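You operate a simulated robot arm through the tools that you are given. There is no shell and no other tool. Be economical: measure what you need, move in short steps, check, and stop when the job is done.

You are at the controls of a simulated two-armed robot. One attempt, no reset.

## Task
Hold the red can, unscrew its cap and top up the gear motor to about the bar.
Fine: put the can back, screw its cap on and shut the gearbox lid. Set down upright: what you pick out. Where these are worked on the way, their far stop is far enough and under half their travel is too little: gearbox lid.

The check looks at the end state, three seconds after you hand in, the way a careful person would. Anything else that was tipped, shoved, dropped, spilled or broken makes it a failure. A push-on lid holds only when it is set on centred and level and pressed home; a screw cap is set on level and turned clockwise until tight.

## Robot
Two 6-joint arms with two-finger grippers on one trunk, on a base that drives. Base frame: it is fixed to the floor where the robot stands at the start and does not move with it; the origin is under the middle of the robot, x ahead of it, y to its left, z up. Units: mm, rad, N and s.
The left shoulder is at the start at [30, 178, 1063], the right one opposite. With the tool pointing down near the work surface each hand reaches from about 500 to 820 mm from the robot's upright axis, wherever it stands, measured 20 degrees to its own side. Places, roughly: gear motor [500, 0, 900]; gearbox lid [500, 100, 1000]; top of the green bench [1000, 0, 800]. Payload 2.54 kg a hand.
The TCP of each hand is the grasp point between the finger pads, 30 mm short of the fingertips. In the tool frame z runs along the fingers and y along their closing line. Largest opening 116 mm; the body of the gripper starts 95 mm behind the TCP.
Orientation is told as [roll, pitch, yaw] about the base's x, y, z axes, in that order, counted from this pose: with the fingers straight down and closing along the base's y, the tool's x points along the base's -x, its y along +y and its z along -z.

## Interface
- The arms move only by the tool drive_tool. It takes "left_deltas", "right_deltas" or both (then of equal length, played together; a hand with none holds still); each is a list of rows, each an object (a shift or turn left out is 0, a gripper value left out holds the last) with "hand": the closure, from 0 (fully open) to 1 (shut); "travel": the shift along the base's x, y, z in mm, a list of three; "delta_rot": the turn, a rotation vector about the base's x, y, z in rad, a list of three. In form: [{"hand": hand, "travel": [tx, ty, tz], "delta_rot": [wx, wy, wz]}, ...]. A call has 1 to 20 rows; each row is the pose to reach, as a shift and turn from the pose commanded when the call began. A row lasts 0.2 s, in which the tool goes at most 50 mm and 0.15 rad; a call with a longer step from one row to the next is refused whole, and so is a gripper value outside its range. Where a pose cannot be reached the arm comes as near as it can. A force on the tool above 50 N (or 10 N above the force at the start of the call, whichever is more), or a blocked arm, ends the call early, and 0.2 s more pass. Each finger travels about 153 mm/s and halts on what it meets, pressing with about 22 N; the grip force reading is that of the motor and also rises with nothing between the fingers. The clock runs only during rows and for 0.2 s after the last one: add rows that repeat a pose to give the fingers time. The reply holds the time, the measured pose of the TCP, the force on the tool along the base axes, the opening and the grip force, in the units named above and with some noise, with the torque about the TCP (base axes, N m) and any sound that the robot's microphone picked up, and new pictures: "show" is both (left out), scene, wrist or none (wrist: the cameras of the hands that moved).
- Cameras (640 x 400 px; columns grow to the right, rows downward): "scene" is now at [29.9, 27.7, 1767.2]; the picture's right is [0.41, -0.91, 0.00], its down [-0.81, -0.37, -0.46] and it looks along [0.42, 0.19, -0.89] (base axes); focal length 294 px, centre (320, 200). "left" rides on the left gripper at [69, 15, -122] in its tool frame; the picture's right is [-0.21, 0.98, 0.00], its down [-0.83, -0.18, -0.53] and it looks along [-0.52, -0.11, 0.85] (tool axes); focal length 251 px, centre (320, 200). "right" rides on the right gripper at [69, -15, -122] in its tool frame; the picture's right is [0.21, 0.98, 0.00], its down [-0.83, 0.18, -0.53] and it looks along [-0.52, 0.11, 0.85] (tool axes); focal length 251 px, centre (320, 200).
- raise_lower(by): slides the trunk up (or, below 0, down) by that many mm; the arms and the scene camera ride with it, the base frame stays. It gives what a move gives, with no picture.
- base_move(legs): drives the robot by 1 to 6 legs, each [ahead, left, turn to the left] in mm, mm and rad, along the robot's own axes; the way and the turn of a leg run together, so that a leg with both is an arc; at most 1500 mm and 3.142 rad a leg. The arms and the cameras ride along, it lands a little off, and it stops where it bumps. It gives what a move gives, and a new picture of the scene camera.
- pan_tilt(pan, tilt): turns the head with the scene camera to pan (to the left, within 2.496 rad either way) and tilt (down, from -0.506 to 1.204), counted from straight ahead of the robot. It gives what a move gives, and a new picture of the scene camera.
- pixel_to_xyz(camera, pixels): for up to 12 pixels [column, row] of the newest picture of that camera ("zoom" is the newest enlarged one), the place [x, y, z] in the base frame of the surface seen there, good to about 2 mm. It takes no simulated time.
- close_up(camera, box): a new picture of the part [left, top, right, bottom] of that camera's present view, enlarged. It takes no simulated time.
- hand_in(): hands the job in; it is judged then, once.

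Keep the steps short. Do not move on a guess: measure, check each grasp and each placing, and mend mistakes. In all there are 80 turns and 260 pictures (those below and enlarged ones count). Leave the grippers open and the arms clear of the work at the hand-in unless told otherwise, and finish with a single line.

The tools are called after "Request:" as a command line: name --argument value ..., lists and objects as JSON in quotes. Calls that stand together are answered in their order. drive_tool: Moves the arms, as the interface text tells. Its arguments: {"type":"object","properties":{"left_deltas":{"type":"array"},"right_deltas":{"type":"array"},"show":{"type":"string","enum":["both","scene","wrist","none"]}},"required":[]} The other tools are called the same way: raise_lower (by) slides the trunk up or down; base_move (legs) drives the base; pan_tilt (pan, tilt) turns the head that bears the scene camera; pixel_to_xyz (camera, pixels) gives the place of the surface under pixels of a picture; close_up (camera, box) takes an enlarged picture of a part of a camera's view; hand_in () hands the job in.

At the start:

```text
clock: 0.0
left_tool_pos: [358.1, 355.2, 1328.4]
left_tcp_rot: [0.0, 0.0, 0.0]
left_ft_force: [0.3, -1.0, 0.0]
left_wrist_torque: [0.05, 0.0, 0.04]
left_opening: 115.9
left_grasp_force: 0.0
right_tool_pos: [575.7, -74.8, 1304.8]
right_tcp_rot: [0.0, 0.001, 0.0]
right_ft_force: [0.2, 0.9, 0.2]
right_wrist_torque: [0.01, -0.01, -0.07]
right_opening: 115.9
right_grasp_force: 0.1
trunk travel left (down, up): [-275.0, 265.0]
robot x, y, heading: [-3.5, 0.7, -0.003]
head pan, tilt: [0.426, 1.098]
```

scene: 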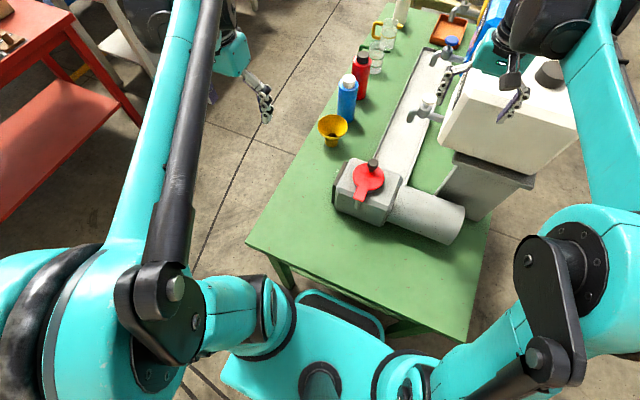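
right: 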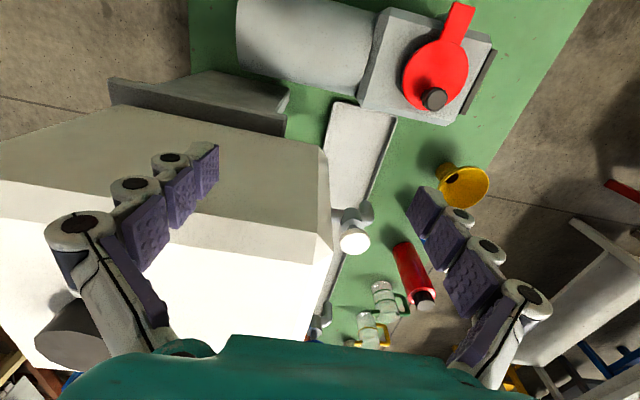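
left: 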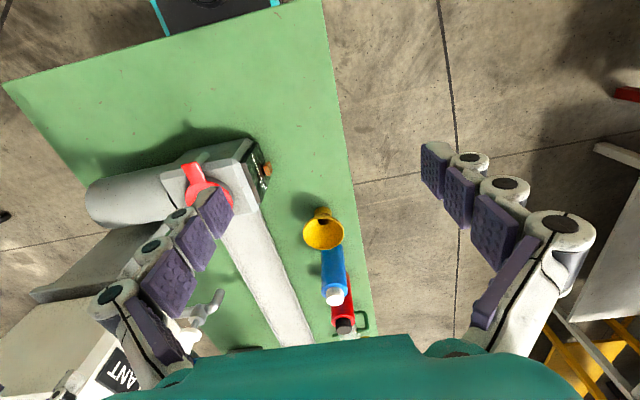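

I see the gear motor with a red lid at scene (367,180), a yellow funnel (332,128), a blue bottle (347,98), and a red can (361,75). First I'll enlarge these and measure.

Request:
close_up --camera "scene" --box '[300, 120, 480, 250]'

Request:
close_up --camera "scene" --box '[310, 0, 470, 150]'

Request:
pixel_to_xyz --camera "scene" --pixels '[[367, 180], [373, 164], [359, 200], [332, 128], [348, 79], [361, 57], [362, 80], [352, 205], [350, 240], [376, 55], [300, 170], [385, 160]]'

Request:
close_up --camera "left" --box '[150, 120, 380, 350]'

```text
3.08 times, centred on (390, 185) of scene
```

zoom: 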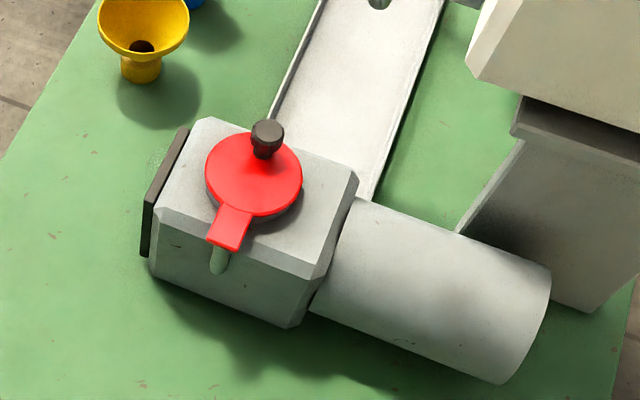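

```text
2.67 times, centred on (390, 75) of scene
```

zoom: 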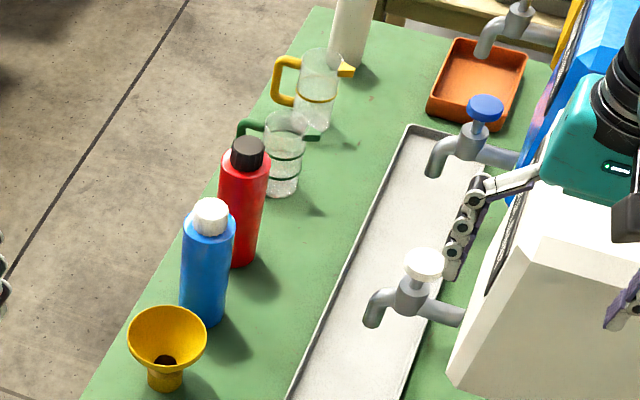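

```text
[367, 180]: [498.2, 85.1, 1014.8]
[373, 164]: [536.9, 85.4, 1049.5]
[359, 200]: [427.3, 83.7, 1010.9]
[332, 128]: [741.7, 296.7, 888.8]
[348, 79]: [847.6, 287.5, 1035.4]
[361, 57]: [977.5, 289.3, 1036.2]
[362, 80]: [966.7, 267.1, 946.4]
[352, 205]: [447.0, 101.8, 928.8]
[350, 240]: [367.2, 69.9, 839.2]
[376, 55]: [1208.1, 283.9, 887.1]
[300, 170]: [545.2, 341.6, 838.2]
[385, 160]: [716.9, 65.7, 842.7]
```

```text
1.74 times, centred on (265, 235) of left
```

zoom: 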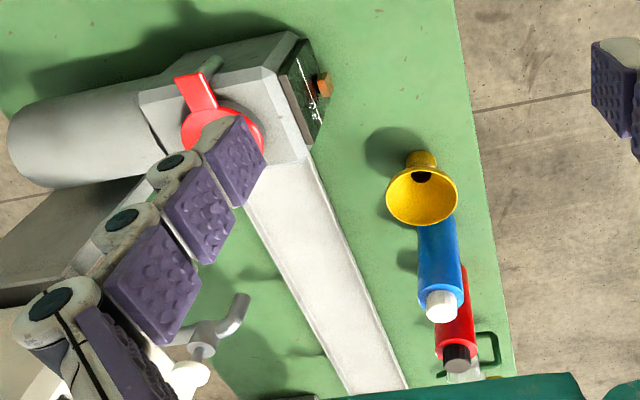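

The sight window is on the +y face of the gearbox. I'll enlarge the lid and window in the wrist views.

Request:
close_up --camera "right" --box '[350, 0, 510, 120]'

Request:
close_up --camera "left" --box '[160, 130, 290, 220]'

Request:
pixel_to_xyz --camera "zoom" --pixels '[[450, 150], [480, 100], [510, 180], [520, 200], [530, 180], [460, 30]]'

```text
3.33 times, centred on (430, 60) of right
```

zoom: 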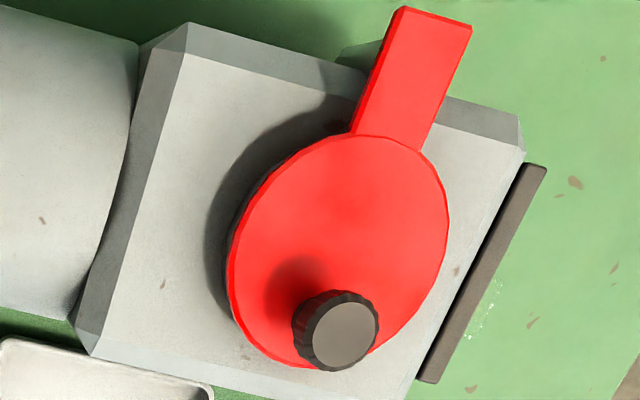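

```text
4.44 times, centred on (225, 175) of left
```

zoom: 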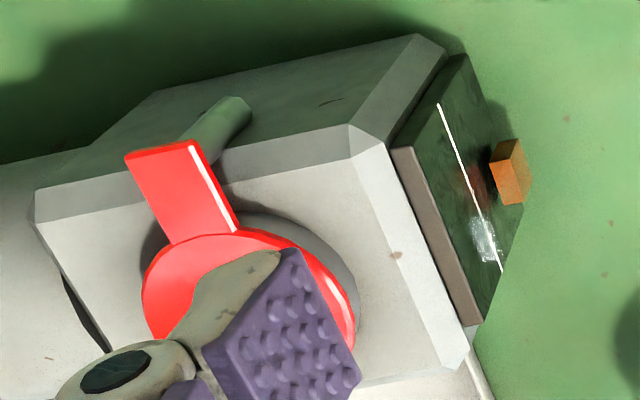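

```text
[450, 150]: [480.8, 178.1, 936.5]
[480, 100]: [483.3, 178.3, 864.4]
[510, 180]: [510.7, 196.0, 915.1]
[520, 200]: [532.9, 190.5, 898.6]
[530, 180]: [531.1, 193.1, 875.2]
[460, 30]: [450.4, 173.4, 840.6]
```

Before driving I'll measure the bench edges, gearbox top and lid, then look to the left for free floor.

Request:
pixel_to_xyz --camera "right" --pixels '[[434, 99], [435, 75], [462, 8], [450, 35], [410, 90], [465, 60], [395, 40], [440, 108], [415, 50], [455, 45], [476, 40], [371, 80]]'

Request:
pixel_to_xyz --camera "scene" --pixels '[[262, 238], [250, 246], [470, 335], [405, 5], [300, 155], [351, 62], [372, 62], [255, 300], [361, 195], [340, 140], [383, 40], [401, 10]]'

Request:
pan_tilt --pan 1.2 --tilt 0.75

```text
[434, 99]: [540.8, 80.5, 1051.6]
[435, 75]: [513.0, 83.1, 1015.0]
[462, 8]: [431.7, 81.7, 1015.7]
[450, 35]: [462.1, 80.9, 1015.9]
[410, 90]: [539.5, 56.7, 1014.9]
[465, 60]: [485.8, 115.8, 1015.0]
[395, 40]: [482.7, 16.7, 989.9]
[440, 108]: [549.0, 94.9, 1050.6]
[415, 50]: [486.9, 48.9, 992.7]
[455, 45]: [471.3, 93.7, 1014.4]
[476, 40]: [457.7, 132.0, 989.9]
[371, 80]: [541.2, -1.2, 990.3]
```

```text
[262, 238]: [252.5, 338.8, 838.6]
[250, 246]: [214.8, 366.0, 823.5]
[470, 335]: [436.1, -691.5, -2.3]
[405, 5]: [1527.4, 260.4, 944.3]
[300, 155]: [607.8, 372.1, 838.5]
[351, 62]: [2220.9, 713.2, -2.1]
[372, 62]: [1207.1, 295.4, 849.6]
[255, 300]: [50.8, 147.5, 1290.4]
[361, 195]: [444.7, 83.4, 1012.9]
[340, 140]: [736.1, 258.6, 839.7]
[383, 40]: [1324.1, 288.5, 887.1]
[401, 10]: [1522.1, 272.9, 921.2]
```

```text
clock: 1.1
left_tool_pos: [359.2, 354.5, 1327.1]
left_tcp_rot: [0.0, -0.001, 0.001]
left_ft_force: [0.1, 0.7, -1.0]
left_wrist_torque: [0.03, -0.05, 0.0]
left_opening: 116.1
left_grasp_force: 0.1
right_tool_pos: [575.6, -75.3, 1305.1]
right_tcp_rot: [0.001, 0.001, 0.0]
right_ft_force: [0.3, -0.9, -0.4]
right_wrist_torque: [-0.02, 0.03, -0.03]
right_opening: 115.8
right_grasp_force: 0.1
trunk travel left (down, up): [-275.0, 265.0]
robot x, y, heading: [-2.8, -1.8, -0.001]
head pan, tilt: [1.201, 0.75]
```

scene: 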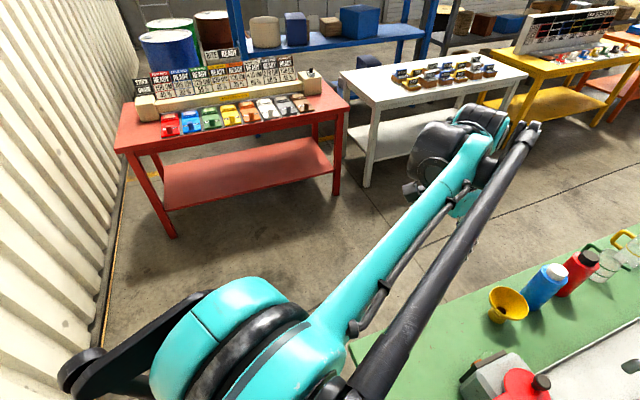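

Next I'll measure the free floor between the benches.

Request:
pixel_to_xyz --camera "scene" --pixels '[[172, 235], [335, 190], [365, 185], [260, 270], [440, 265], [120, 290], [350, 88], [480, 180], [420, 150], [520, 225], [120, 150], [330, 160]]'

Request:
close_up --camera "scene" --box '[440, 220, 640, 400]'

```text
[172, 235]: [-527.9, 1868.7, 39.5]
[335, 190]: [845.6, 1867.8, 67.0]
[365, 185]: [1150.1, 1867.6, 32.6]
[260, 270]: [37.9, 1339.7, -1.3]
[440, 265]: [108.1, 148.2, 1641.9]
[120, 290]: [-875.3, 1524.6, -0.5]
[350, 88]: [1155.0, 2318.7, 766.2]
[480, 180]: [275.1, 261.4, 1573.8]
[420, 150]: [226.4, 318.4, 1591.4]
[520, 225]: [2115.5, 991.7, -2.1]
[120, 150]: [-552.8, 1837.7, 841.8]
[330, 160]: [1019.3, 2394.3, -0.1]
```

```text
2.22 times, centred on (540, 310) of scene
```

zoom: 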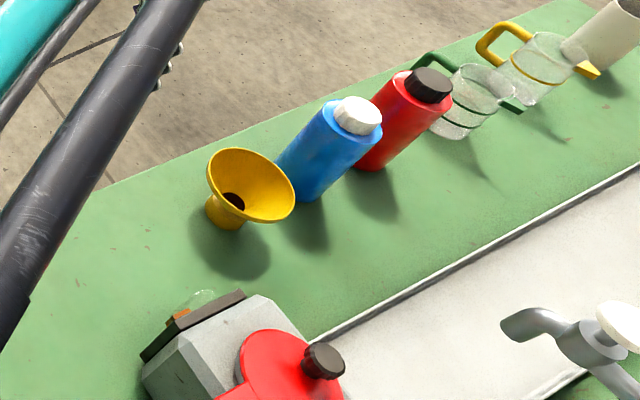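

The aisle from y≈375 to 1840 is free. I'll back off 150 mm, slide left 820, go ahead 890 and turn right, so I face the bench (−y) opposite the can and the sight window.

Request:
base_move --legs '[[-150, 0, 0], [0, 820, 0], [890, 0, 0], [0, 0, -1.571]]'

Request:
pan_tilt --pan 0.0 --tilt 0.95

```text
clock: 14.6
left_tool_pos: [1093.2, 457.6, 1327.7]
left_tcp_rot: [0.001, -0.001, -1.574]
left_ft_force: [0.0, 0.4, -0.6]
left_wrist_torque: [-0.01, 0.01, 0.01]
left_opening: 116.2
left_grasp_force: 0.1
right_tool_pos: [663.1, 241.7, 1305.5]
right_tcp_rot: [0.0, -0.001, -1.575]
right_ft_force: [-0.2, 0.0, 0.2]
right_wrist_torque: [-0.05, 0.01, 0.02]
right_opening: 116.0
right_grasp_force: 0.1
trunk travel left (down, up): [-275.0, 265.0]
robot x, y, heading: [740.5, 816.5, -1.574]
head pan, tilt: [1.201, 0.75]
```

scene: 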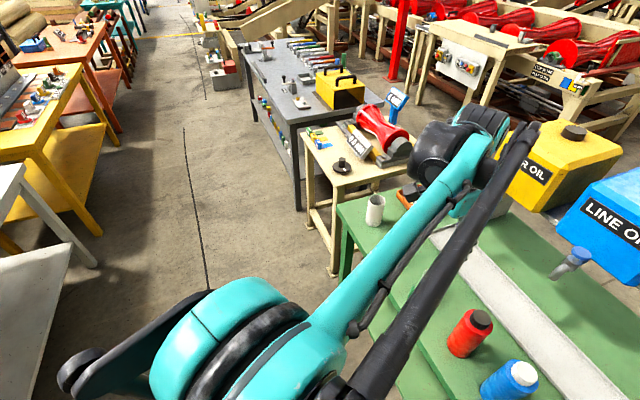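

```text
clock: 16.0
left_tool_pos: [1094.5, 456.2, 1327.0]
left_tcp_rot: [-0.001, 0.0, -1.574]
left_ft_force: [-0.7, 0.0, -0.5]
left_wrist_torque: [0.0, 0.02, 0.0]
left_opening: 115.9
left_grasp_force: 0.0
right_tool_pos: [662.3, 241.2, 1304.6]
right_tcp_rot: [-0.001, 0.0, -1.574]
right_ft_force: [0.4, -0.2, 0.0]
right_wrist_torque: [0.0, 0.03, 0.01]
right_opening: 116.1
right_grasp_force: 0.0
trunk travel left (down, up): [-275.0, 265.0]
robot x, y, heading: [741.6, 818.3, -1.576]
head pan, tilt: [0.0, 0.949]
```

scene: 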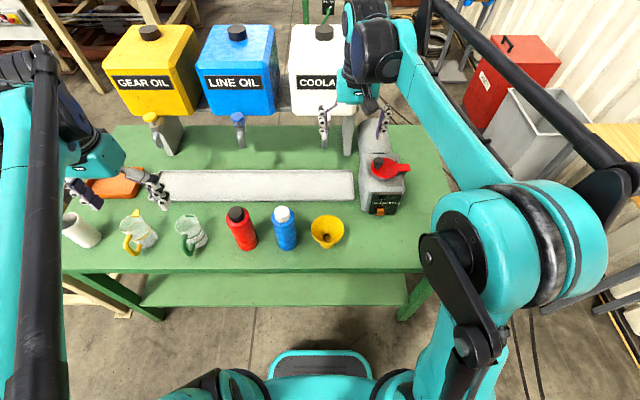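

Arrived at (741, 818) facing −y. Now I'll enlarge the gearbox, window and bottles.

Request:
close_up --camera "scene" --box '[330, 140, 430, 225]'

Request:
close_up --camera "scene" --box '[170, 180, 350, 270]'

Request:
pixel_to_xyz --camera "scene" --pixels '[[236, 214], [245, 232], [243, 244], [282, 213], [287, 245], [326, 233], [326, 222], [189, 231], [360, 205], [375, 205], [384, 208], [395, 205]]'

```text
4.71 times, centred on (380, 182) of scene
```

zoom: 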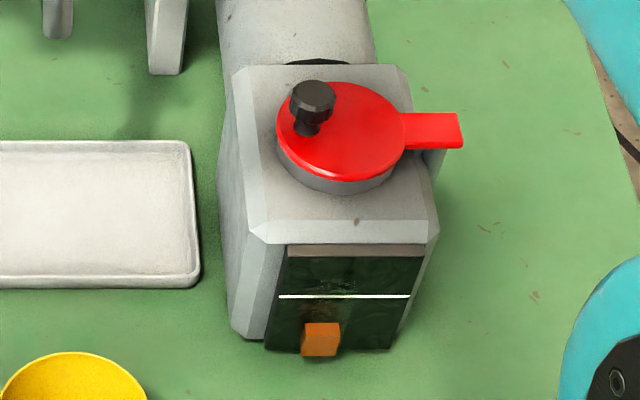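

```text
3.56 times, centred on (260, 225) of scene
```

zoom: 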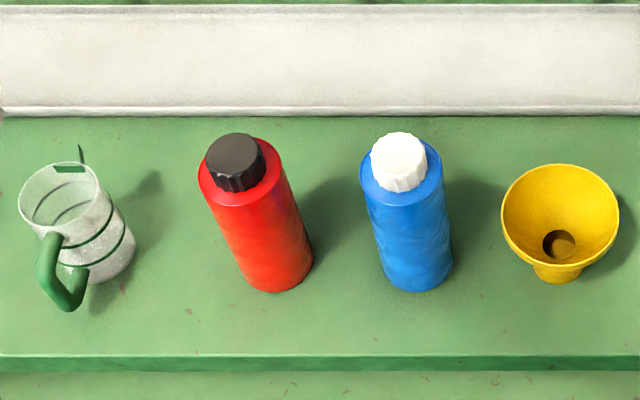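

```text
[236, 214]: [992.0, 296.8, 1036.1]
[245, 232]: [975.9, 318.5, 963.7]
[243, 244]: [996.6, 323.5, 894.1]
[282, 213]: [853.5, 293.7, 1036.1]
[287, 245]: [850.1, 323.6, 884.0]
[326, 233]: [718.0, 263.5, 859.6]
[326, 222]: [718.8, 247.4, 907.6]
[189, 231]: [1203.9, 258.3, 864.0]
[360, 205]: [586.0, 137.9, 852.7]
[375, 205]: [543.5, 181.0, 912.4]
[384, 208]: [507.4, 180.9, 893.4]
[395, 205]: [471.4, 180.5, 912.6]
```

The lid has a disc with a knob at about (540,81,1050) and a tab whose far end (430,83,1015) overhangs the −x side. I need to know where its hinge is, so I'll move the right hand above the −x side to look closely.

Request:
drive_tool --right_deltas '[{"travel": [-33, -9, -25]}, {"travel": [-66, -18, -50]}, {"travel": [-100, -26, -75]}, {"travel": [-133, -35, -100]}, {"travel": [-166, -44, -125]}, {"travel": [-200, -52, -150]}, {"travel": [-233, -61, -175]}]' --show "wrist"

Request:
close_up --camera "right" --box '[200, 100, 480, 275]'

```text
clock: 17.6
left_tool_pos: [1093.4, 455.7, 1326.9]
left_tcp_rot: [0.001, 0.001, -1.575]
left_ft_force: [-0.9, 0.3, 0.3]
left_wrist_torque: [0.02, -0.02, 0.02]
left_opening: 116.0
left_grasp_force: 0.1
right_tool_pos: [430.5, 179.3, 1127.4]
right_tcp_rot: [0.002, 0.001, -1.576]
right_ft_force: [0.1, -0.6, -0.5]
right_wrist_torque: [-0.01, -0.05, -0.01]
right_opening: 115.9
right_grasp_force: 0.2
trunk travel left (down, up): [-275.0, 265.0]
robot x, y, heading: [742.1, 816.2, -1.574]
head pan, tilt: [0.0, 0.949]
```

right: 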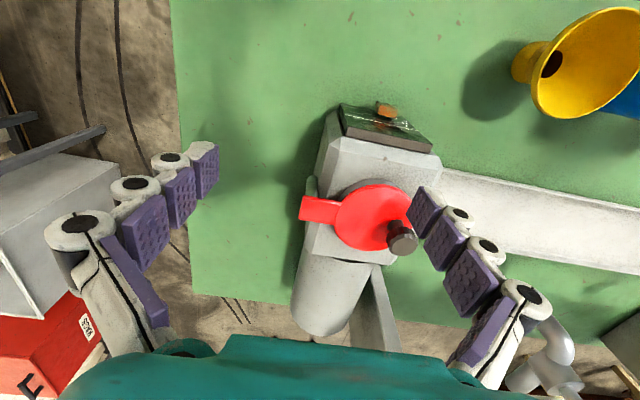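

```text
2.29 times, centred on (340, 188) of right
```

zoom: 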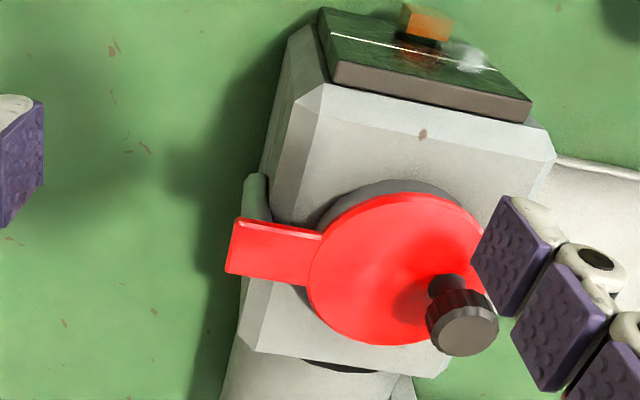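

The tab end sits on a vertical post, so the lid probably swivels about it. I'll measure the knob, post and disc precisely.

Request:
pixel_to_xyz --camera "zoom" --pixels '[[468, 333], [440, 335], [495, 330], [465, 352], [445, 285], [255, 185], [252, 205], [235, 245], [320, 255], [390, 345], [400, 198], [360, 120]]'

```text
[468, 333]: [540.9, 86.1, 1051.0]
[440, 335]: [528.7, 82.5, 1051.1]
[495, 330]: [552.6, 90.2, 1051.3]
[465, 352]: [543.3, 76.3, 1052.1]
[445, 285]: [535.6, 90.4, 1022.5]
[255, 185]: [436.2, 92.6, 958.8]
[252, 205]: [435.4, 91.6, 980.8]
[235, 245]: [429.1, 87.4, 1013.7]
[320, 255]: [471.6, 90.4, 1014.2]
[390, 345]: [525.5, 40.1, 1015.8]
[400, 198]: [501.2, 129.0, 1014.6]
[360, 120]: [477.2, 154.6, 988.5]
```

The post is vertical at about (436,83), and the knob is centred at (541,85) with its top at 1051. I'll bring the right hand over the knob, go down and grip it.

Request:
drive_tool --right_deltas '[{"travel": [37, -31, 0]}, {"travel": [74, -63, 0]}, {"travel": [110.5, -94.3, 0]}, {"travel": [110.5, -94.3, -37]}, {"travel": [110.5, -94.3, -74]}, {"travel": [110.5, -94.3, -74]}, {"hand": 0.5, "travel": [110.5, -94.3, -74]}, {"hand": 1, "travel": [110.5, -94.3, -74]}, {"hand": 1, "travel": [110.5, -94.3, -74]}]' --show "both"

```text
clock: 19.6
left_tool_pos: [1093.2, 456.2, 1327.3]
left_tcp_rot: [-0.001, 0.0, -1.575]
left_ft_force: [-0.1, -0.1, -0.2]
left_wrist_torque: [-0.05, -0.01, 0.05]
left_opening: 116.0
left_grasp_force: 0.1
right_tool_pos: [539.3, 85.2, 1054.8]
right_tcp_rot: [0.0, 0.001, -1.575]
right_ft_force: [-2.7, -0.4, -0.5]
right_wrist_torque: [0.09, 0.13, 0.02]
right_opening: 30.4
right_grasp_force: 45.2
trunk travel left (down, up): [-275.0, 265.0]
robot x, y, heading: [742.8, 816.5, -1.58]
head pan, tilt: [0.0, 0.949]
```

scene: 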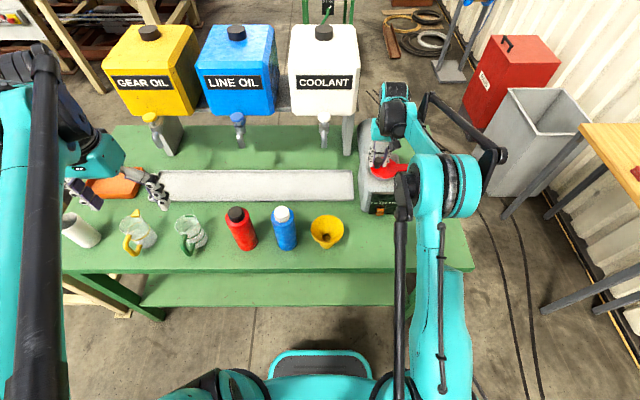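
right: 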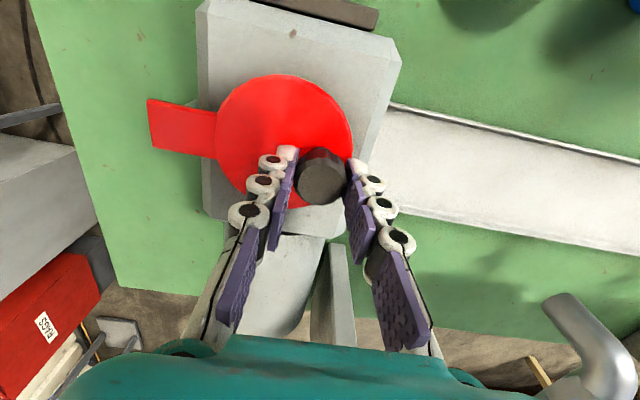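

The knob is gripped (opening 30). I'll try a small swing towards +y about the post (0.2 rad) and read the force.

Request:
drive_tool --right_deltas '[{"travel": [-0.1, 5.2, 0], "delta_rot": [0, 0, 0.05]}, {"travel": [-0.5, 10.5, 0], "delta_rot": [0, 0, 0.1]}, {"travel": [-1.2, 15.7, 0], "delta_rot": [0, 0, 0.15]}, {"travel": [-2.1, 20.9, 0], "delta_rot": [0, 0, 0.2]}]' --show "wrist"

```text
clock: 20.6
left_tool_pos: [1093.7, 455.8, 1327.6]
left_tcp_rot: [-0.002, -0.001, -1.574]
left_ft_force: [0.0, 0.2, -0.2]
left_wrist_torque: [-0.01, -0.02, 0.02]
left_opening: 115.9
left_grasp_force: 0.0
right_tool_pos: [538.3, 107.1, 1055.7]
right_tcp_rot: [0.0, 0.0, -1.373]
right_ft_force: [-3.1, -5.0, 2.8]
right_wrist_torque: [-0.58, 0.05, 0.37]
right_opening: 30.3
right_grasp_force: 44.7
trunk travel left (down, up): [-275.0, 265.0]
robot x, y, heading: [735.8, 814.7, -1.575]
head pan, tilt: [0.0, 0.949]
```

right: 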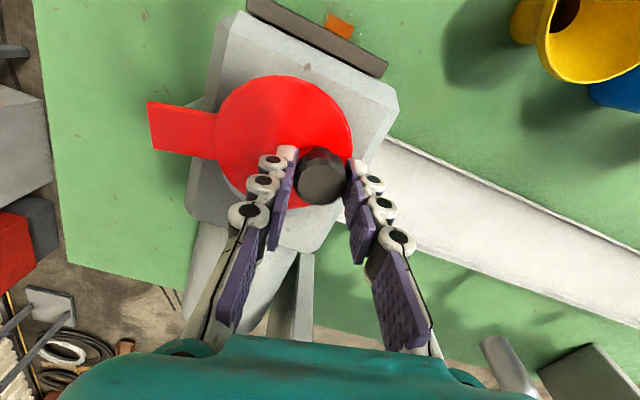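

It swivels freely towards +y. I'll continue along the arc to about 1.6 rad, and the force stop will tell if it meets its end.

Request:
drive_tool --right_deltas '[{"travel": [-3.9, 14.2, 0], "delta_rot": [0, 0, 0.14]}, {"travel": [-9.8, 27.6, 0], "delta_rot": [0, 0, 0.28]}, {"travel": [-17.5, 40.1, 0], "delta_rot": [0, 0, 0.42]}, {"travel": [-26.8, 51.5, 0], "delta_rot": [0, 0, 0.56]}, {"travel": [-37.6, 61.4, 0], "delta_rot": [0, 0, 0.7]}, {"travel": [-49.8, 69.7, 0], "delta_rot": [0, 0, 0.84]}, {"travel": [-62.9, 76.2, 0], "delta_rot": [0, 0, 0.98]}, {"travel": [-76.9, 80.8, 0], "delta_rot": [0, 0, 1.12]}, {"travel": [-91.3, 83.5, 0], "delta_rot": [0, 0, 1.26]}, {"travel": [-106, 84.1, 0], "delta_rot": [0, 0, 1.4]}]' --show "both"

```text
clock: 22.8
left_tool_pos: [1094.9, 455.4, 1326.8]
left_tcp_rot: [0.0, 0.001, -1.575]
left_ft_force: [0.4, 0.3, -0.3]
left_wrist_torque: [-0.03, 0.0, -0.02]
left_opening: 116.1
left_grasp_force: 0.3
right_tool_pos: [434.5, 187.6, 1055.9]
right_tcp_rot: [-0.002, 0.001, 0.03]
right_ft_force: [-1.6, -26.6, 17.5]
right_wrist_torque: [-0.41, -0.55, -0.23]
right_opening: 30.5
right_grasp_force: 45.1
trunk travel left (down, up): [-275.0, 265.0]
robot x, y, heading: [742.0, 813.8, -1.578]
head pan, tilt: [0.0, 0.949]
```

scene: 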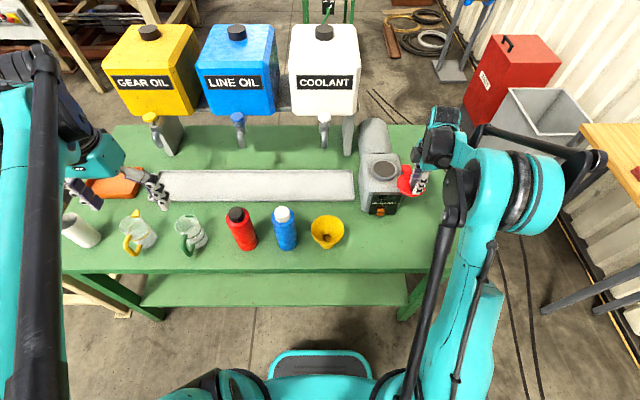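
right: 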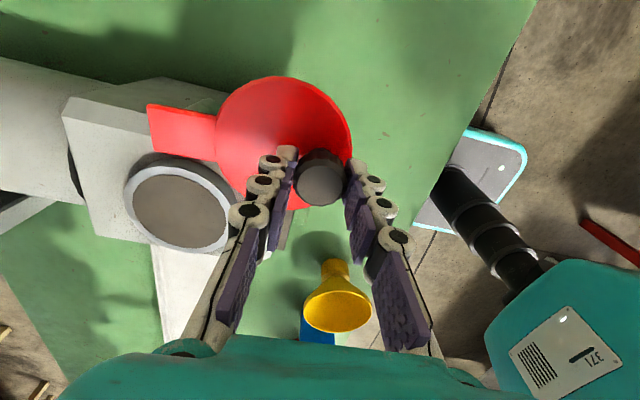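

The filler mouth (about 70 mm wide) is fully open. I'll go a little further to see whether the far stop is near.

Request:
drive_tool --right_deltas '[{"travel": [-13.5, -2.5, -1], "delta_rot": [0, 0, 0.13]}, {"travel": [-26.7, -5.5, -1], "delta_rot": [0, 0, 0.26]}, {"travel": [-40.5, -10.5, -1], "delta_rot": [0, 0, 0.4]}, {"travel": [-52, -17, -1], "delta_rot": [0, 0, 0.53]}]' --show "wrist"

```text
clock: 23.8
left_tool_pos: [1092.0, 456.5, 1328.4]
left_tcp_rot: [0.0, 0.001, -1.576]
left_ft_force: [1.3, -0.5, -0.2]
left_wrist_torque: [-0.02, 0.0, -0.02]
left_opening: 115.7
left_grasp_force: 0.0
right_tool_pos: [375.8, 174.9, 1054.3]
right_tcp_rot: [0.003, 0.0, 0.554]
right_ft_force: [-0.2, 0.4, 0.2]
right_wrist_torque: [-0.04, 0.03, 0.02]
right_opening: 0.1
right_grasp_force: 28.7
trunk travel left (down, up): [-275.0, 265.0]
robot x, y, heading: [738.9, 815.3, -1.574]
head pan, tilt: [0.0, 0.949]
```

right: 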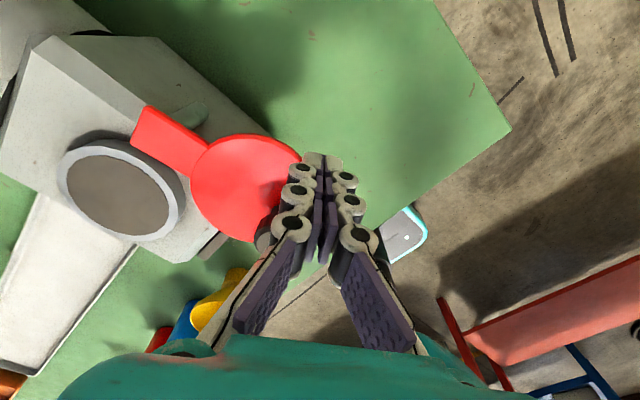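

The fingers slid off the knob, so the lid is against its far stop and stays open. I'll lift the right hand clear, turn it back and open it.

Request:
drive_tool --right_deltas '[{"travel": [0, 0, 40]}, {"travel": [0, 0, 85]}, {"travel": [5, 5, 130], "delta_rot": [0, 0, -0.14]}, {"hand": 0, "travel": [20, 10, 160], "delta_rot": [0, 0, -0.28]}, {"travel": [40, 25, 180], "delta_rot": [0, 0, -0.42]}, {"travel": [60, 40, 190], "delta_rot": [0, 0, -0.56]}, {"travel": [80, 55, 190], "delta_rot": [0, 0, -0.7]}, {"travel": [100, 70, 190], "delta_rot": [0, 0, -0.84]}, {"travel": [120, 85, 190], "delta_rot": [0, 0, -0.98]}, {"travel": [140, 100, 190], "delta_rot": [0, 0, -1.12]}, {"travel": [160, 115, 190], "delta_rot": [0, 0, -1.26]}, {"travel": [180, 125, 190], "delta_rot": [0, 0, -1.4]}]' --show "both"

Request:
close_up --camera "scene" --box '[330, 140, 430, 225]'

Request:
pixel_to_xyz --camera "zoom" --pixels '[[255, 130], [255, 90], [205, 130], [305, 130], [255, 160], [340, 140], [290, 296], [400, 296], [340, 265], [340, 310], [280, 330], [390, 340]]'

```text
clock: 26.4
left_tool_pos: [1094.8, 457.2, 1326.2]
left_tcp_rot: [0.002, 0.001, -1.573]
left_ft_force: [-0.2, -0.2, -0.2]
left_wrist_torque: [-0.01, 0.01, 0.0]
left_opening: 116.0
left_grasp_force: 0.0
right_tool_pos: [562.0, 299.2, 1243.8]
right_tcp_rot: [0.001, -0.001, -0.845]
right_ft_force: [-0.2, 0.5, 0.3]
right_wrist_torque: [0.01, 0.02, 0.0]
right_opening: 116.1
right_grasp_force: 0.1
trunk travel left (down, up): [-275.0, 265.0]
robot x, y, heading: [740.1, 813.1, -1.577]
head pan, tilt: [0.0, 0.949]
```

scene: 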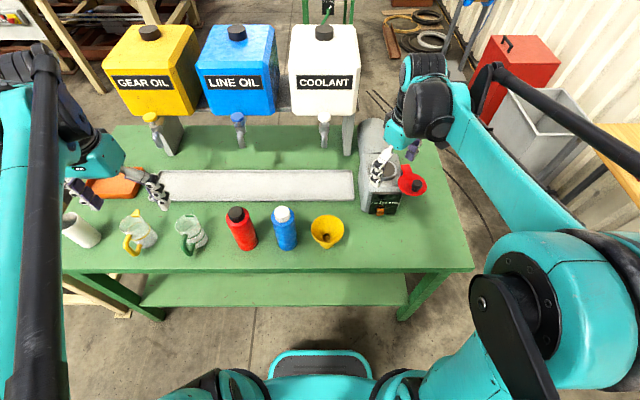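
right: 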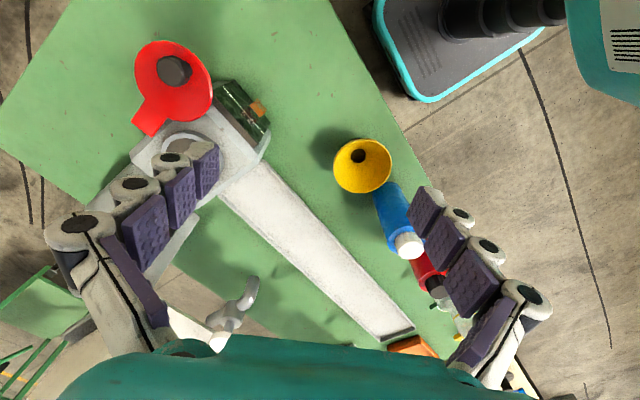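

```text
4.71 times, centred on (380, 182) of scene
```

zoom: 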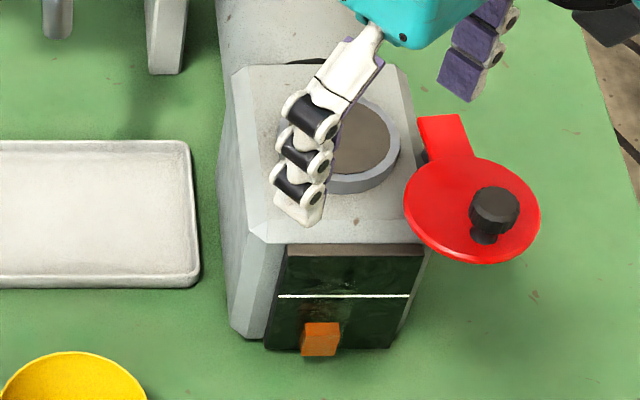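

```text
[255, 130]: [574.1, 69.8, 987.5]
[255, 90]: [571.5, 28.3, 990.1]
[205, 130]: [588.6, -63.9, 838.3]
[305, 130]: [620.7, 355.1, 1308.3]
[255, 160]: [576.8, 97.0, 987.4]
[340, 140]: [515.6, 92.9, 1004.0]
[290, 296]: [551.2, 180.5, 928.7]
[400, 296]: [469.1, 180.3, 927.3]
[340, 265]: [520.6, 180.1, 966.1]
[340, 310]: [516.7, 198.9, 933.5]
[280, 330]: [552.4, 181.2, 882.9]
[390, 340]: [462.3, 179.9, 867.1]
```

The lid rests at its far stop. The bar is at z≈928 on the window. I'll look closely at the window for the present level, and at the mouth.

Request:
close_up --camera "scene" --box '[366, 185, 406, 220]'

Request:
close_up --camera "right" --box '[120, 30, 290, 190]'

```text
11.43 times, centred on (386, 202) of scene
```

zoom: 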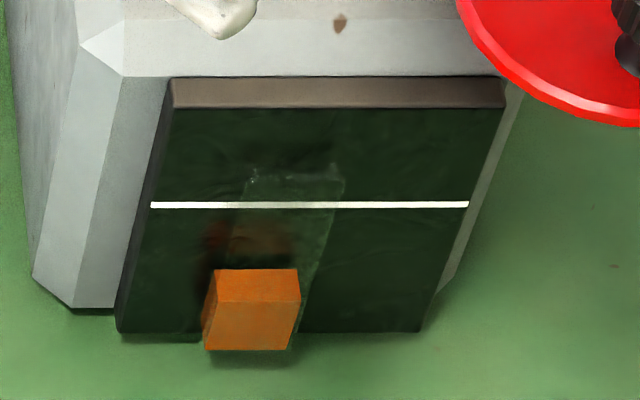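

```text
2.50 times, centred on (205, 110) of right
```

zoom: 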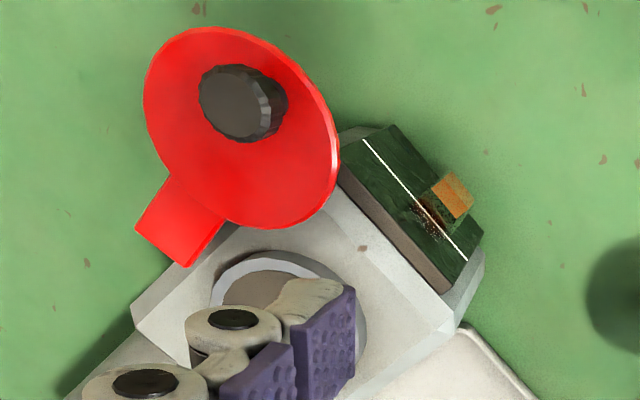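

The transparent column standing in front of the window seems to hold orange fluid at its bottom — the level. I'll measure its top and bottom.

Request:
close_up --camera "scene" --box '[366, 185, 406, 220]'

Request:
pixel_to_xyz --camera "zoom" --pixels '[[258, 272], [255, 285], [250, 310], [250, 325], [250, 345], [300, 180], [295, 200], [270, 225], [310, 205], [215, 290], [290, 290], [180, 205]]'

```text
11.43 times, centred on (386, 202) of scene
```

zoom: 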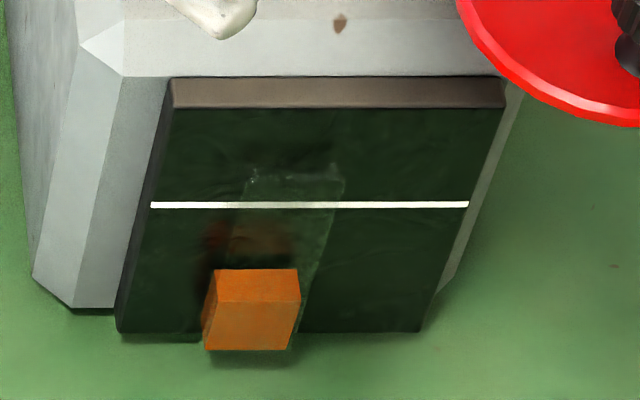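

```text
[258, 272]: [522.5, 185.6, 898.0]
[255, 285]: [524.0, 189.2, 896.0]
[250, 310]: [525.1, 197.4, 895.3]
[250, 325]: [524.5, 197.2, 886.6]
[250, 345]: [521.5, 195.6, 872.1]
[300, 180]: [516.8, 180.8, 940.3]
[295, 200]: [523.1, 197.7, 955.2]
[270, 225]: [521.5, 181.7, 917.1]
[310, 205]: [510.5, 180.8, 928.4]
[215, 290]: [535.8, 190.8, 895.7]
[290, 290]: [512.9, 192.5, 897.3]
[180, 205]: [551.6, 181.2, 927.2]
```

The level is at z≈897 and needs to rise to the bar at 928. Now the can: I'll look with the left wrist camera to measure it.

Request:
close_up --camera "left" --box '[0, 0, 640, 400]'

```text
1.00 times, centred on (320, 200) of left (not enlarged: the box is as wide or as high as the picture)
```

zoom: 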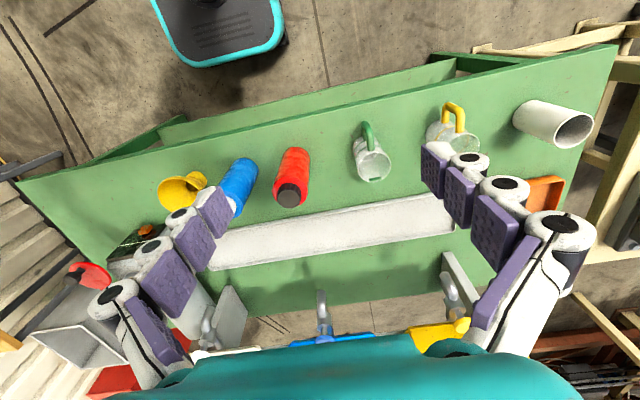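

Request:
close_up --camera "left" --box '[240, 130, 340, 220]'

Request:
pixel_to_xyz --camera "left" --pixels '[[289, 197], [278, 194], [302, 197], [289, 205], [280, 182], [306, 183], [293, 168], [276, 200], [293, 185], [294, 152], [240, 175], [365, 165]]'

```text
4.44 times, centred on (290, 175) of left
```

zoom: 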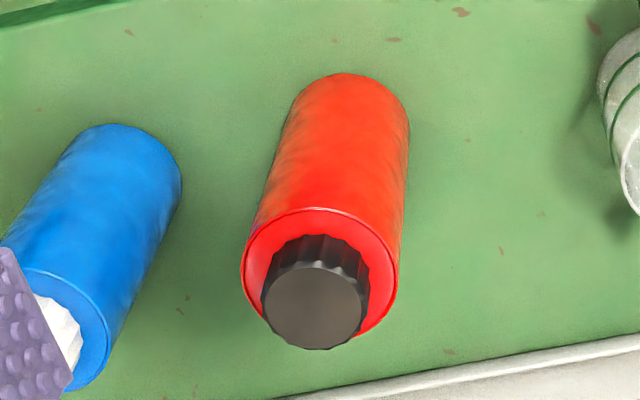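

```text
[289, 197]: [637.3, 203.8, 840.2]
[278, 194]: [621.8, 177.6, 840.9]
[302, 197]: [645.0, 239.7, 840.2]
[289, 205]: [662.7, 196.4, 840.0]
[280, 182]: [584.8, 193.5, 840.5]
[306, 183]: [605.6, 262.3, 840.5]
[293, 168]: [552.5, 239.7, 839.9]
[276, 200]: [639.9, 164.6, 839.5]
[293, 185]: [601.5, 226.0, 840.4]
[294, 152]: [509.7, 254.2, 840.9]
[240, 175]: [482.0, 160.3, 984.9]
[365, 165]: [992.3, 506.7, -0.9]
```

That used the old left picture. I'll measure in the enlarged one instead.

Request:
pixel_to_xyz --camera "zoom" --pixels '[[313, 305], [266, 305], [360, 305], [313, 347], [313, 265], [248, 275], [395, 280], [320, 212], [335, 150], [350, 78], [300, 225], [384, 140]]'

```text
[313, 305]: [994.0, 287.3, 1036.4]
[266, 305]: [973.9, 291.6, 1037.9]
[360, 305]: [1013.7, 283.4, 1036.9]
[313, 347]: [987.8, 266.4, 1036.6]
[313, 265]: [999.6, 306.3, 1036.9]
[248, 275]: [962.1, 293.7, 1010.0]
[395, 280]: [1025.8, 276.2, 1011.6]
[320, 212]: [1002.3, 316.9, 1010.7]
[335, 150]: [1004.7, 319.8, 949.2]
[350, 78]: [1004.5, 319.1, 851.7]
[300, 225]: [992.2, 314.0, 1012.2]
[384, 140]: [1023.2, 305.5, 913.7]
```

The can axis is at (994,286), radius 34, with its cap at z 1011–1037 and about 20 mm in radius. For a horizontal left grasp and a right-hand reach to the cap, I'll set the base at about (920, 950).

Request:
base_move --legs '[[-134, 0, 0], [0, 180, 0]]'

Request:
drive_tool --left_deltas '[{"travel": [-20, -10, 0], "delta_rot": [-0.143, 0, 0]}, {"travel": [-40, -20, 0], "delta_rot": [-0.286, 0, 0]}, {"travel": [-60, -30, -10], "delta_rot": [-0.428, 0, 0]}, {"travel": [-80, -40, -20], "delta_rot": [-0.571, 0, 0]}, {"travel": [-100, -50, -30], "delta_rot": [-0.714, 0, 0]}, {"travel": [-120, -60, -40], "delta_rot": [-0.857, 0, 0]}, {"travel": [-140, -70, -50], "delta_rot": [-1.0, 0, 0]}, {"travel": [-160, -80, -60], "delta_rot": [-1.142, 0, 0]}, {"travel": [-180, -90, -70], "delta_rot": [-1.285, 0, 0]}, {"travel": [-200, -95, -80], "delta_rot": [-1.428, 0, 0]}, {"travel": [-220, -100, -90], "delta_rot": [-1.571, 0, 0]}, {"travel": [-220, -100, -90], "delta_rot": [-1.571, 0, 0]}]' --show "both"

```text
clock: 28.8
left_tool_pos: [1274.4, 590.3, 1327.2]
left_tcp_rot: [0.0, 0.001, -1.574]
left_ft_force: [0.7, -0.9, -0.1]
left_wrist_torque: [-0.02, 0.04, 0.0]
left_opening: 115.7
left_grasp_force: 0.1
right_tool_pos: [741.1, 431.4, 1245.1]
right_tcp_rot: [0.0, 0.0, -0.843]
right_ft_force: [0.7, -0.1, -0.4]
right_wrist_torque: [0.01, 0.0, 0.04]
right_opening: 116.0
right_grasp_force: 0.0
trunk travel left (down, up): [-275.0, 265.0]
robot x, y, heading: [922.0, 948.9, -1.574]
head pan, tilt: [0.0, 0.949]
```

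scene: 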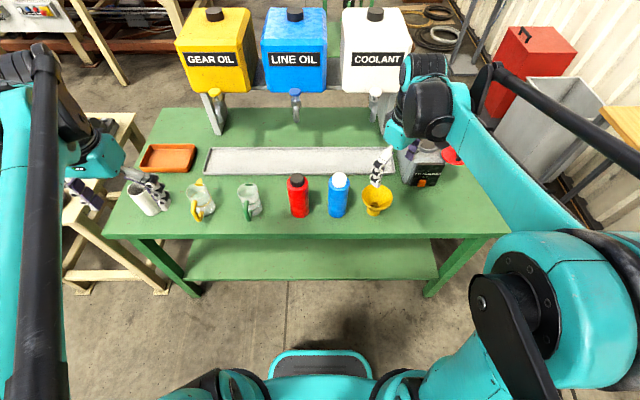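

```text
clock: 31.4
left_tool_pos: [1052.7, 487.5, 1263.0]
left_tcp_rot: [1.531, -1.568, -3.104]
left_ft_force: [-0.5, 0.6, -0.2]
left_wrist_torque: [0.0, -0.03, -0.01]
left_opening: 115.7
left_grasp_force: 0.1
left hand out of reach, approached as far as the arm can: row 11, 12
right_tool_pos: [740.7, 433.9, 1245.3]
right_tcp_rot: [-0.003, -0.001, -0.845]
right_ft_force: [0.2, 0.6, -0.1]
right_wrist_torque: [-0.04, 0.03, 0.02]
right_opening: 116.1
right_grasp_force: 0.1
trunk travel left (down, up): [-275.0, 265.0]
robot x, y, heading: [921.6, 952.1, -1.574]
head pan, tilt: [0.0, 0.949]
```

scene: 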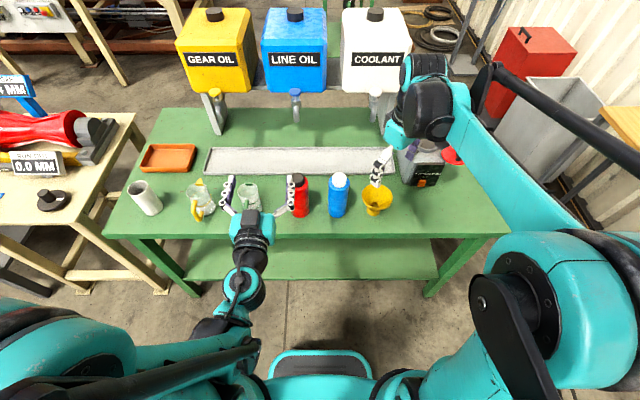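
left: 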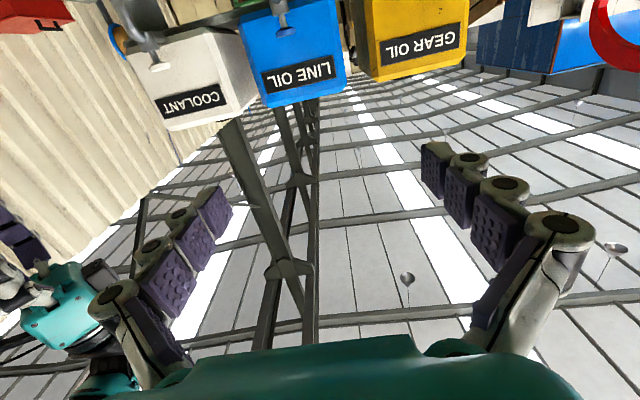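

The hand is horizontal now but hits a reach limit at this close distance. I'll move it forward and down to check reach.

Request:
drive_tool --left_deltas '[{"travel": [-15, -20, 0]}, {"travel": [-30, -40, -20]}, {"travel": [-45, -60, -50]}, {"travel": [-58, -75, -90]}, {"travel": [-58, -75, -130]}, {"travel": [-58, -75, -137]}]' --show "none"

```text
clock: 32.8
left_tool_pos: [982.8, 378.2, 1232.0]
left_tcp_rot: [1.064, -1.567, -2.636]
left_ft_force: [0.6, 0.3, -1.1]
left_wrist_torque: [0.0, 0.0, 0.02]
left_opening: 116.1
left_grasp_force: 0.1
left hand out of reach, approached as far as the arm can: row 2, 3, 4, 5, 6
right_tool_pos: [740.2, 431.6, 1244.9]
right_tcp_rot: [-0.001, 0.0, -0.845]
right_ft_force: [1.1, 0.8, -0.9]
right_wrist_torque: [0.02, -0.03, 0.01]
right_opening: 116.0
right_grasp_force: 0.1
trunk travel left (down, up): [-275.0, 265.0]
robot x, y, heading: [921.4, 948.9, -1.577]
head pan, tilt: [0.0, 0.949]
```

Pointing level, the hand can't go below z≈1232 at this trunk height. The trunk has 275 mm of travel down, so I'll lower it in two steps and watch the pose.

Request:
raise_lower --by -150

Request:
drive_tool --left_deltas '[{"travel": [0, 20, 0]}, {"travel": [0, 20, 0]}]' --show "scene"

```text
clock: 34.5
left_tool_pos: [982.1, 379.8, 1083.2]
left_tcp_rot: [1.193, -1.567, -2.765]
left_ft_force: [-0.1, -0.3, -0.4]
left_wrist_torque: [0.01, -0.02, 0.02]
left_opening: 116.1
left_grasp_force: 0.0
right_tool_pos: [740.6, 433.6, 1095.0]
right_tcp_rot: [0.001, 0.0, -0.844]
right_ft_force: [0.7, 0.1, -0.2]
right_wrist_torque: [0.0, 0.01, 0.01]
right_opening: 115.7
right_grasp_force: 0.0
trunk travel left (down, up): [-125.0, 415.0]
robot x, y, heading: [918.8, 951.1, -1.577]
head pan, tilt: [0.0, 0.949]
```

```text
clock: 35.1
left_tool_pos: [982.0, 396.8, 1088.5]
left_tcp_rot: [0.763, -1.566, -2.333]
left_ft_force: [-0.3, 0.1, -0.2]
left_wrist_torque: [-0.04, -0.02, 0.02]
left_opening: 116.0
left_grasp_force: 0.1
left hand out of reach, approached as far as the arm can: row 1, 2
right_tool_pos: [740.2, 432.0, 1093.8]
right_tcp_rot: [0.001, 0.0, -0.846]
right_ft_force: [0.1, -0.7, -0.2]
right_wrist_torque: [0.0, 0.01, -0.01]
right_opening: 115.9
right_grasp_force: 0.0
trunk travel left (down, up): [-125.0, 415.0]
robot x, y, heading: [921.1, 948.9, -1.573]
head pan, tilt: [0.0, 0.949]
```

scene: 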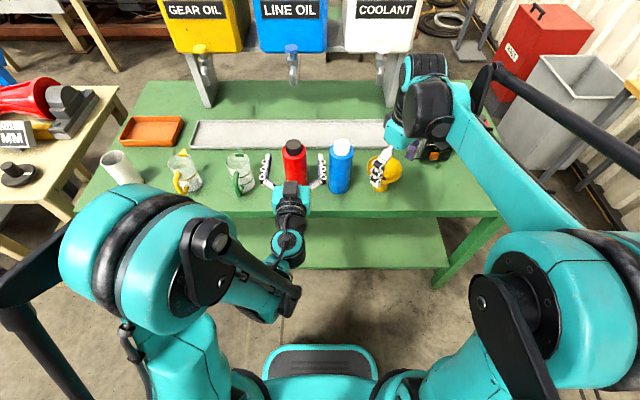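

The limit follows the trunk. I'll back off 70 mm and lower the rest; then a level grasp at z≈940 should be in reach.

Request:
base_move --legs '[[-70, 0, 0]]'

Request:
raise_lower --by -124

Request:
drive_tool --left_deltas '[{"travel": [6, -20, 0]}, {"travel": [12, -40, 0]}, {"travel": [12, -60, 0]}]' --show "both"

```text
clock: 36.1
left_tool_pos: [982.0, 470.3, 1090.9]
left_tcp_rot: [1.167, -1.568, -2.737]
left_ft_force: [1.0, 0.6, -0.2]
left_wrist_torque: [-0.01, 0.02, -0.02]
left_opening: 116.1
left_grasp_force: 0.0
right_tool_pos: [739.7, 505.5, 1095.2]
right_tcp_rot: [-0.001, -0.002, -0.846]
right_ft_force: [0.3, 0.9, 0.4]
right_wrist_torque: [-0.05, -0.02, 0.0]
right_opening: 116.0
right_grasp_force: 0.1
trunk travel left (down, up): [-125.0, 415.0]
robot x, y, heading: [921.3, 1018.5, -1.574]
head pan, tilt: [0.0, 0.949]
```

scene: 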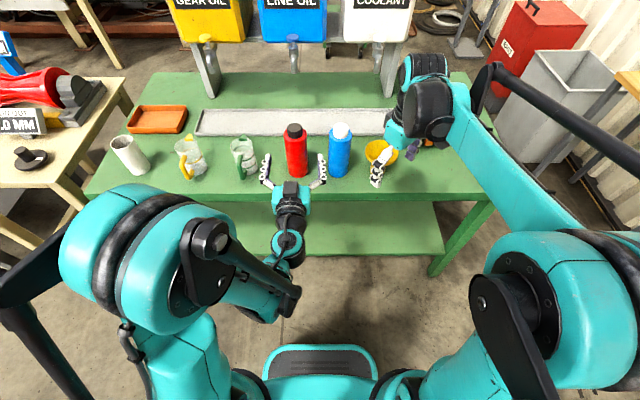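

```text
clock: 37.7
left_tool_pos: [981.7, 468.5, 965.0]
left_tcp_rot: [0.884, -1.568, -2.454]
left_ft_force: [0.8, -0.6, -1.0]
left_wrist_torque: [0.0, 0.0, 0.01]
left_opening: 115.7
left_grasp_force: 0.1
right_tool_pos: [739.1, 503.5, 970.8]
right_tcp_rot: [0.001, 0.001, -0.846]
right_ft_force: [0.6, 0.1, 0.0]
right_wrist_torque: [-0.03, -0.01, -0.01]
right_opening: 115.9
right_grasp_force: 0.0
trunk travel left (down, up): [-1.0, 539.0]
robot x, y, heading: [917.7, 1020.6, -1.571]
head pan, tilt: [0.0, 0.949]
```

```text
clock: 38.5
left_tool_pos: [993.1, 407.6, 963.3]
left_tcp_rot: [0.799, -1.567, -2.37]
left_ft_force: [-0.2, 0.1, -0.1]
left_wrist_torque: [0.01, -0.02, 0.01]
left_opening: 115.8
left_grasp_force: 0.0
right_tool_pos: [741.5, 504.0, 970.8]
right_tcp_rot: [0.0, 0.001, -0.844]
right_ft_force: [0.4, -0.2, -0.2]
right_wrist_torque: [0.0, 0.02, -0.01]
right_opening: 116.1
right_grasp_force: 0.1
trunk travel left (down, up): [-1.0, 539.0]
robot x, y, heading: [917.4, 1023.6, -1.571]
head pan, tilt: [0.0, 0.949]
```

scene: 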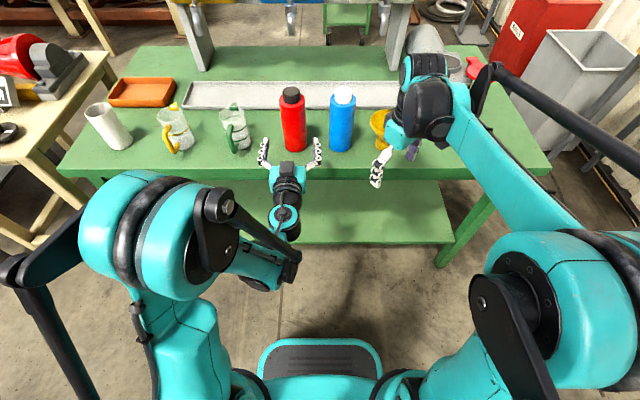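
left: 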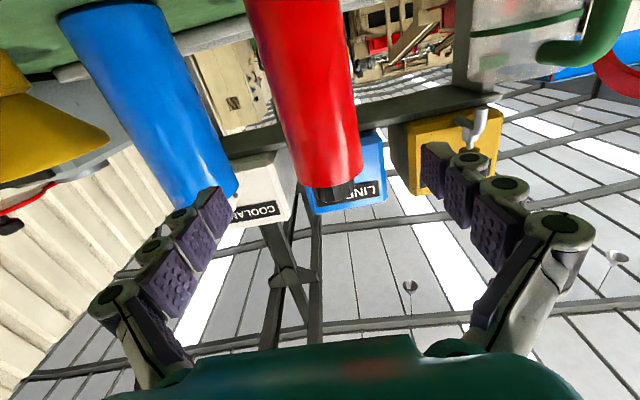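

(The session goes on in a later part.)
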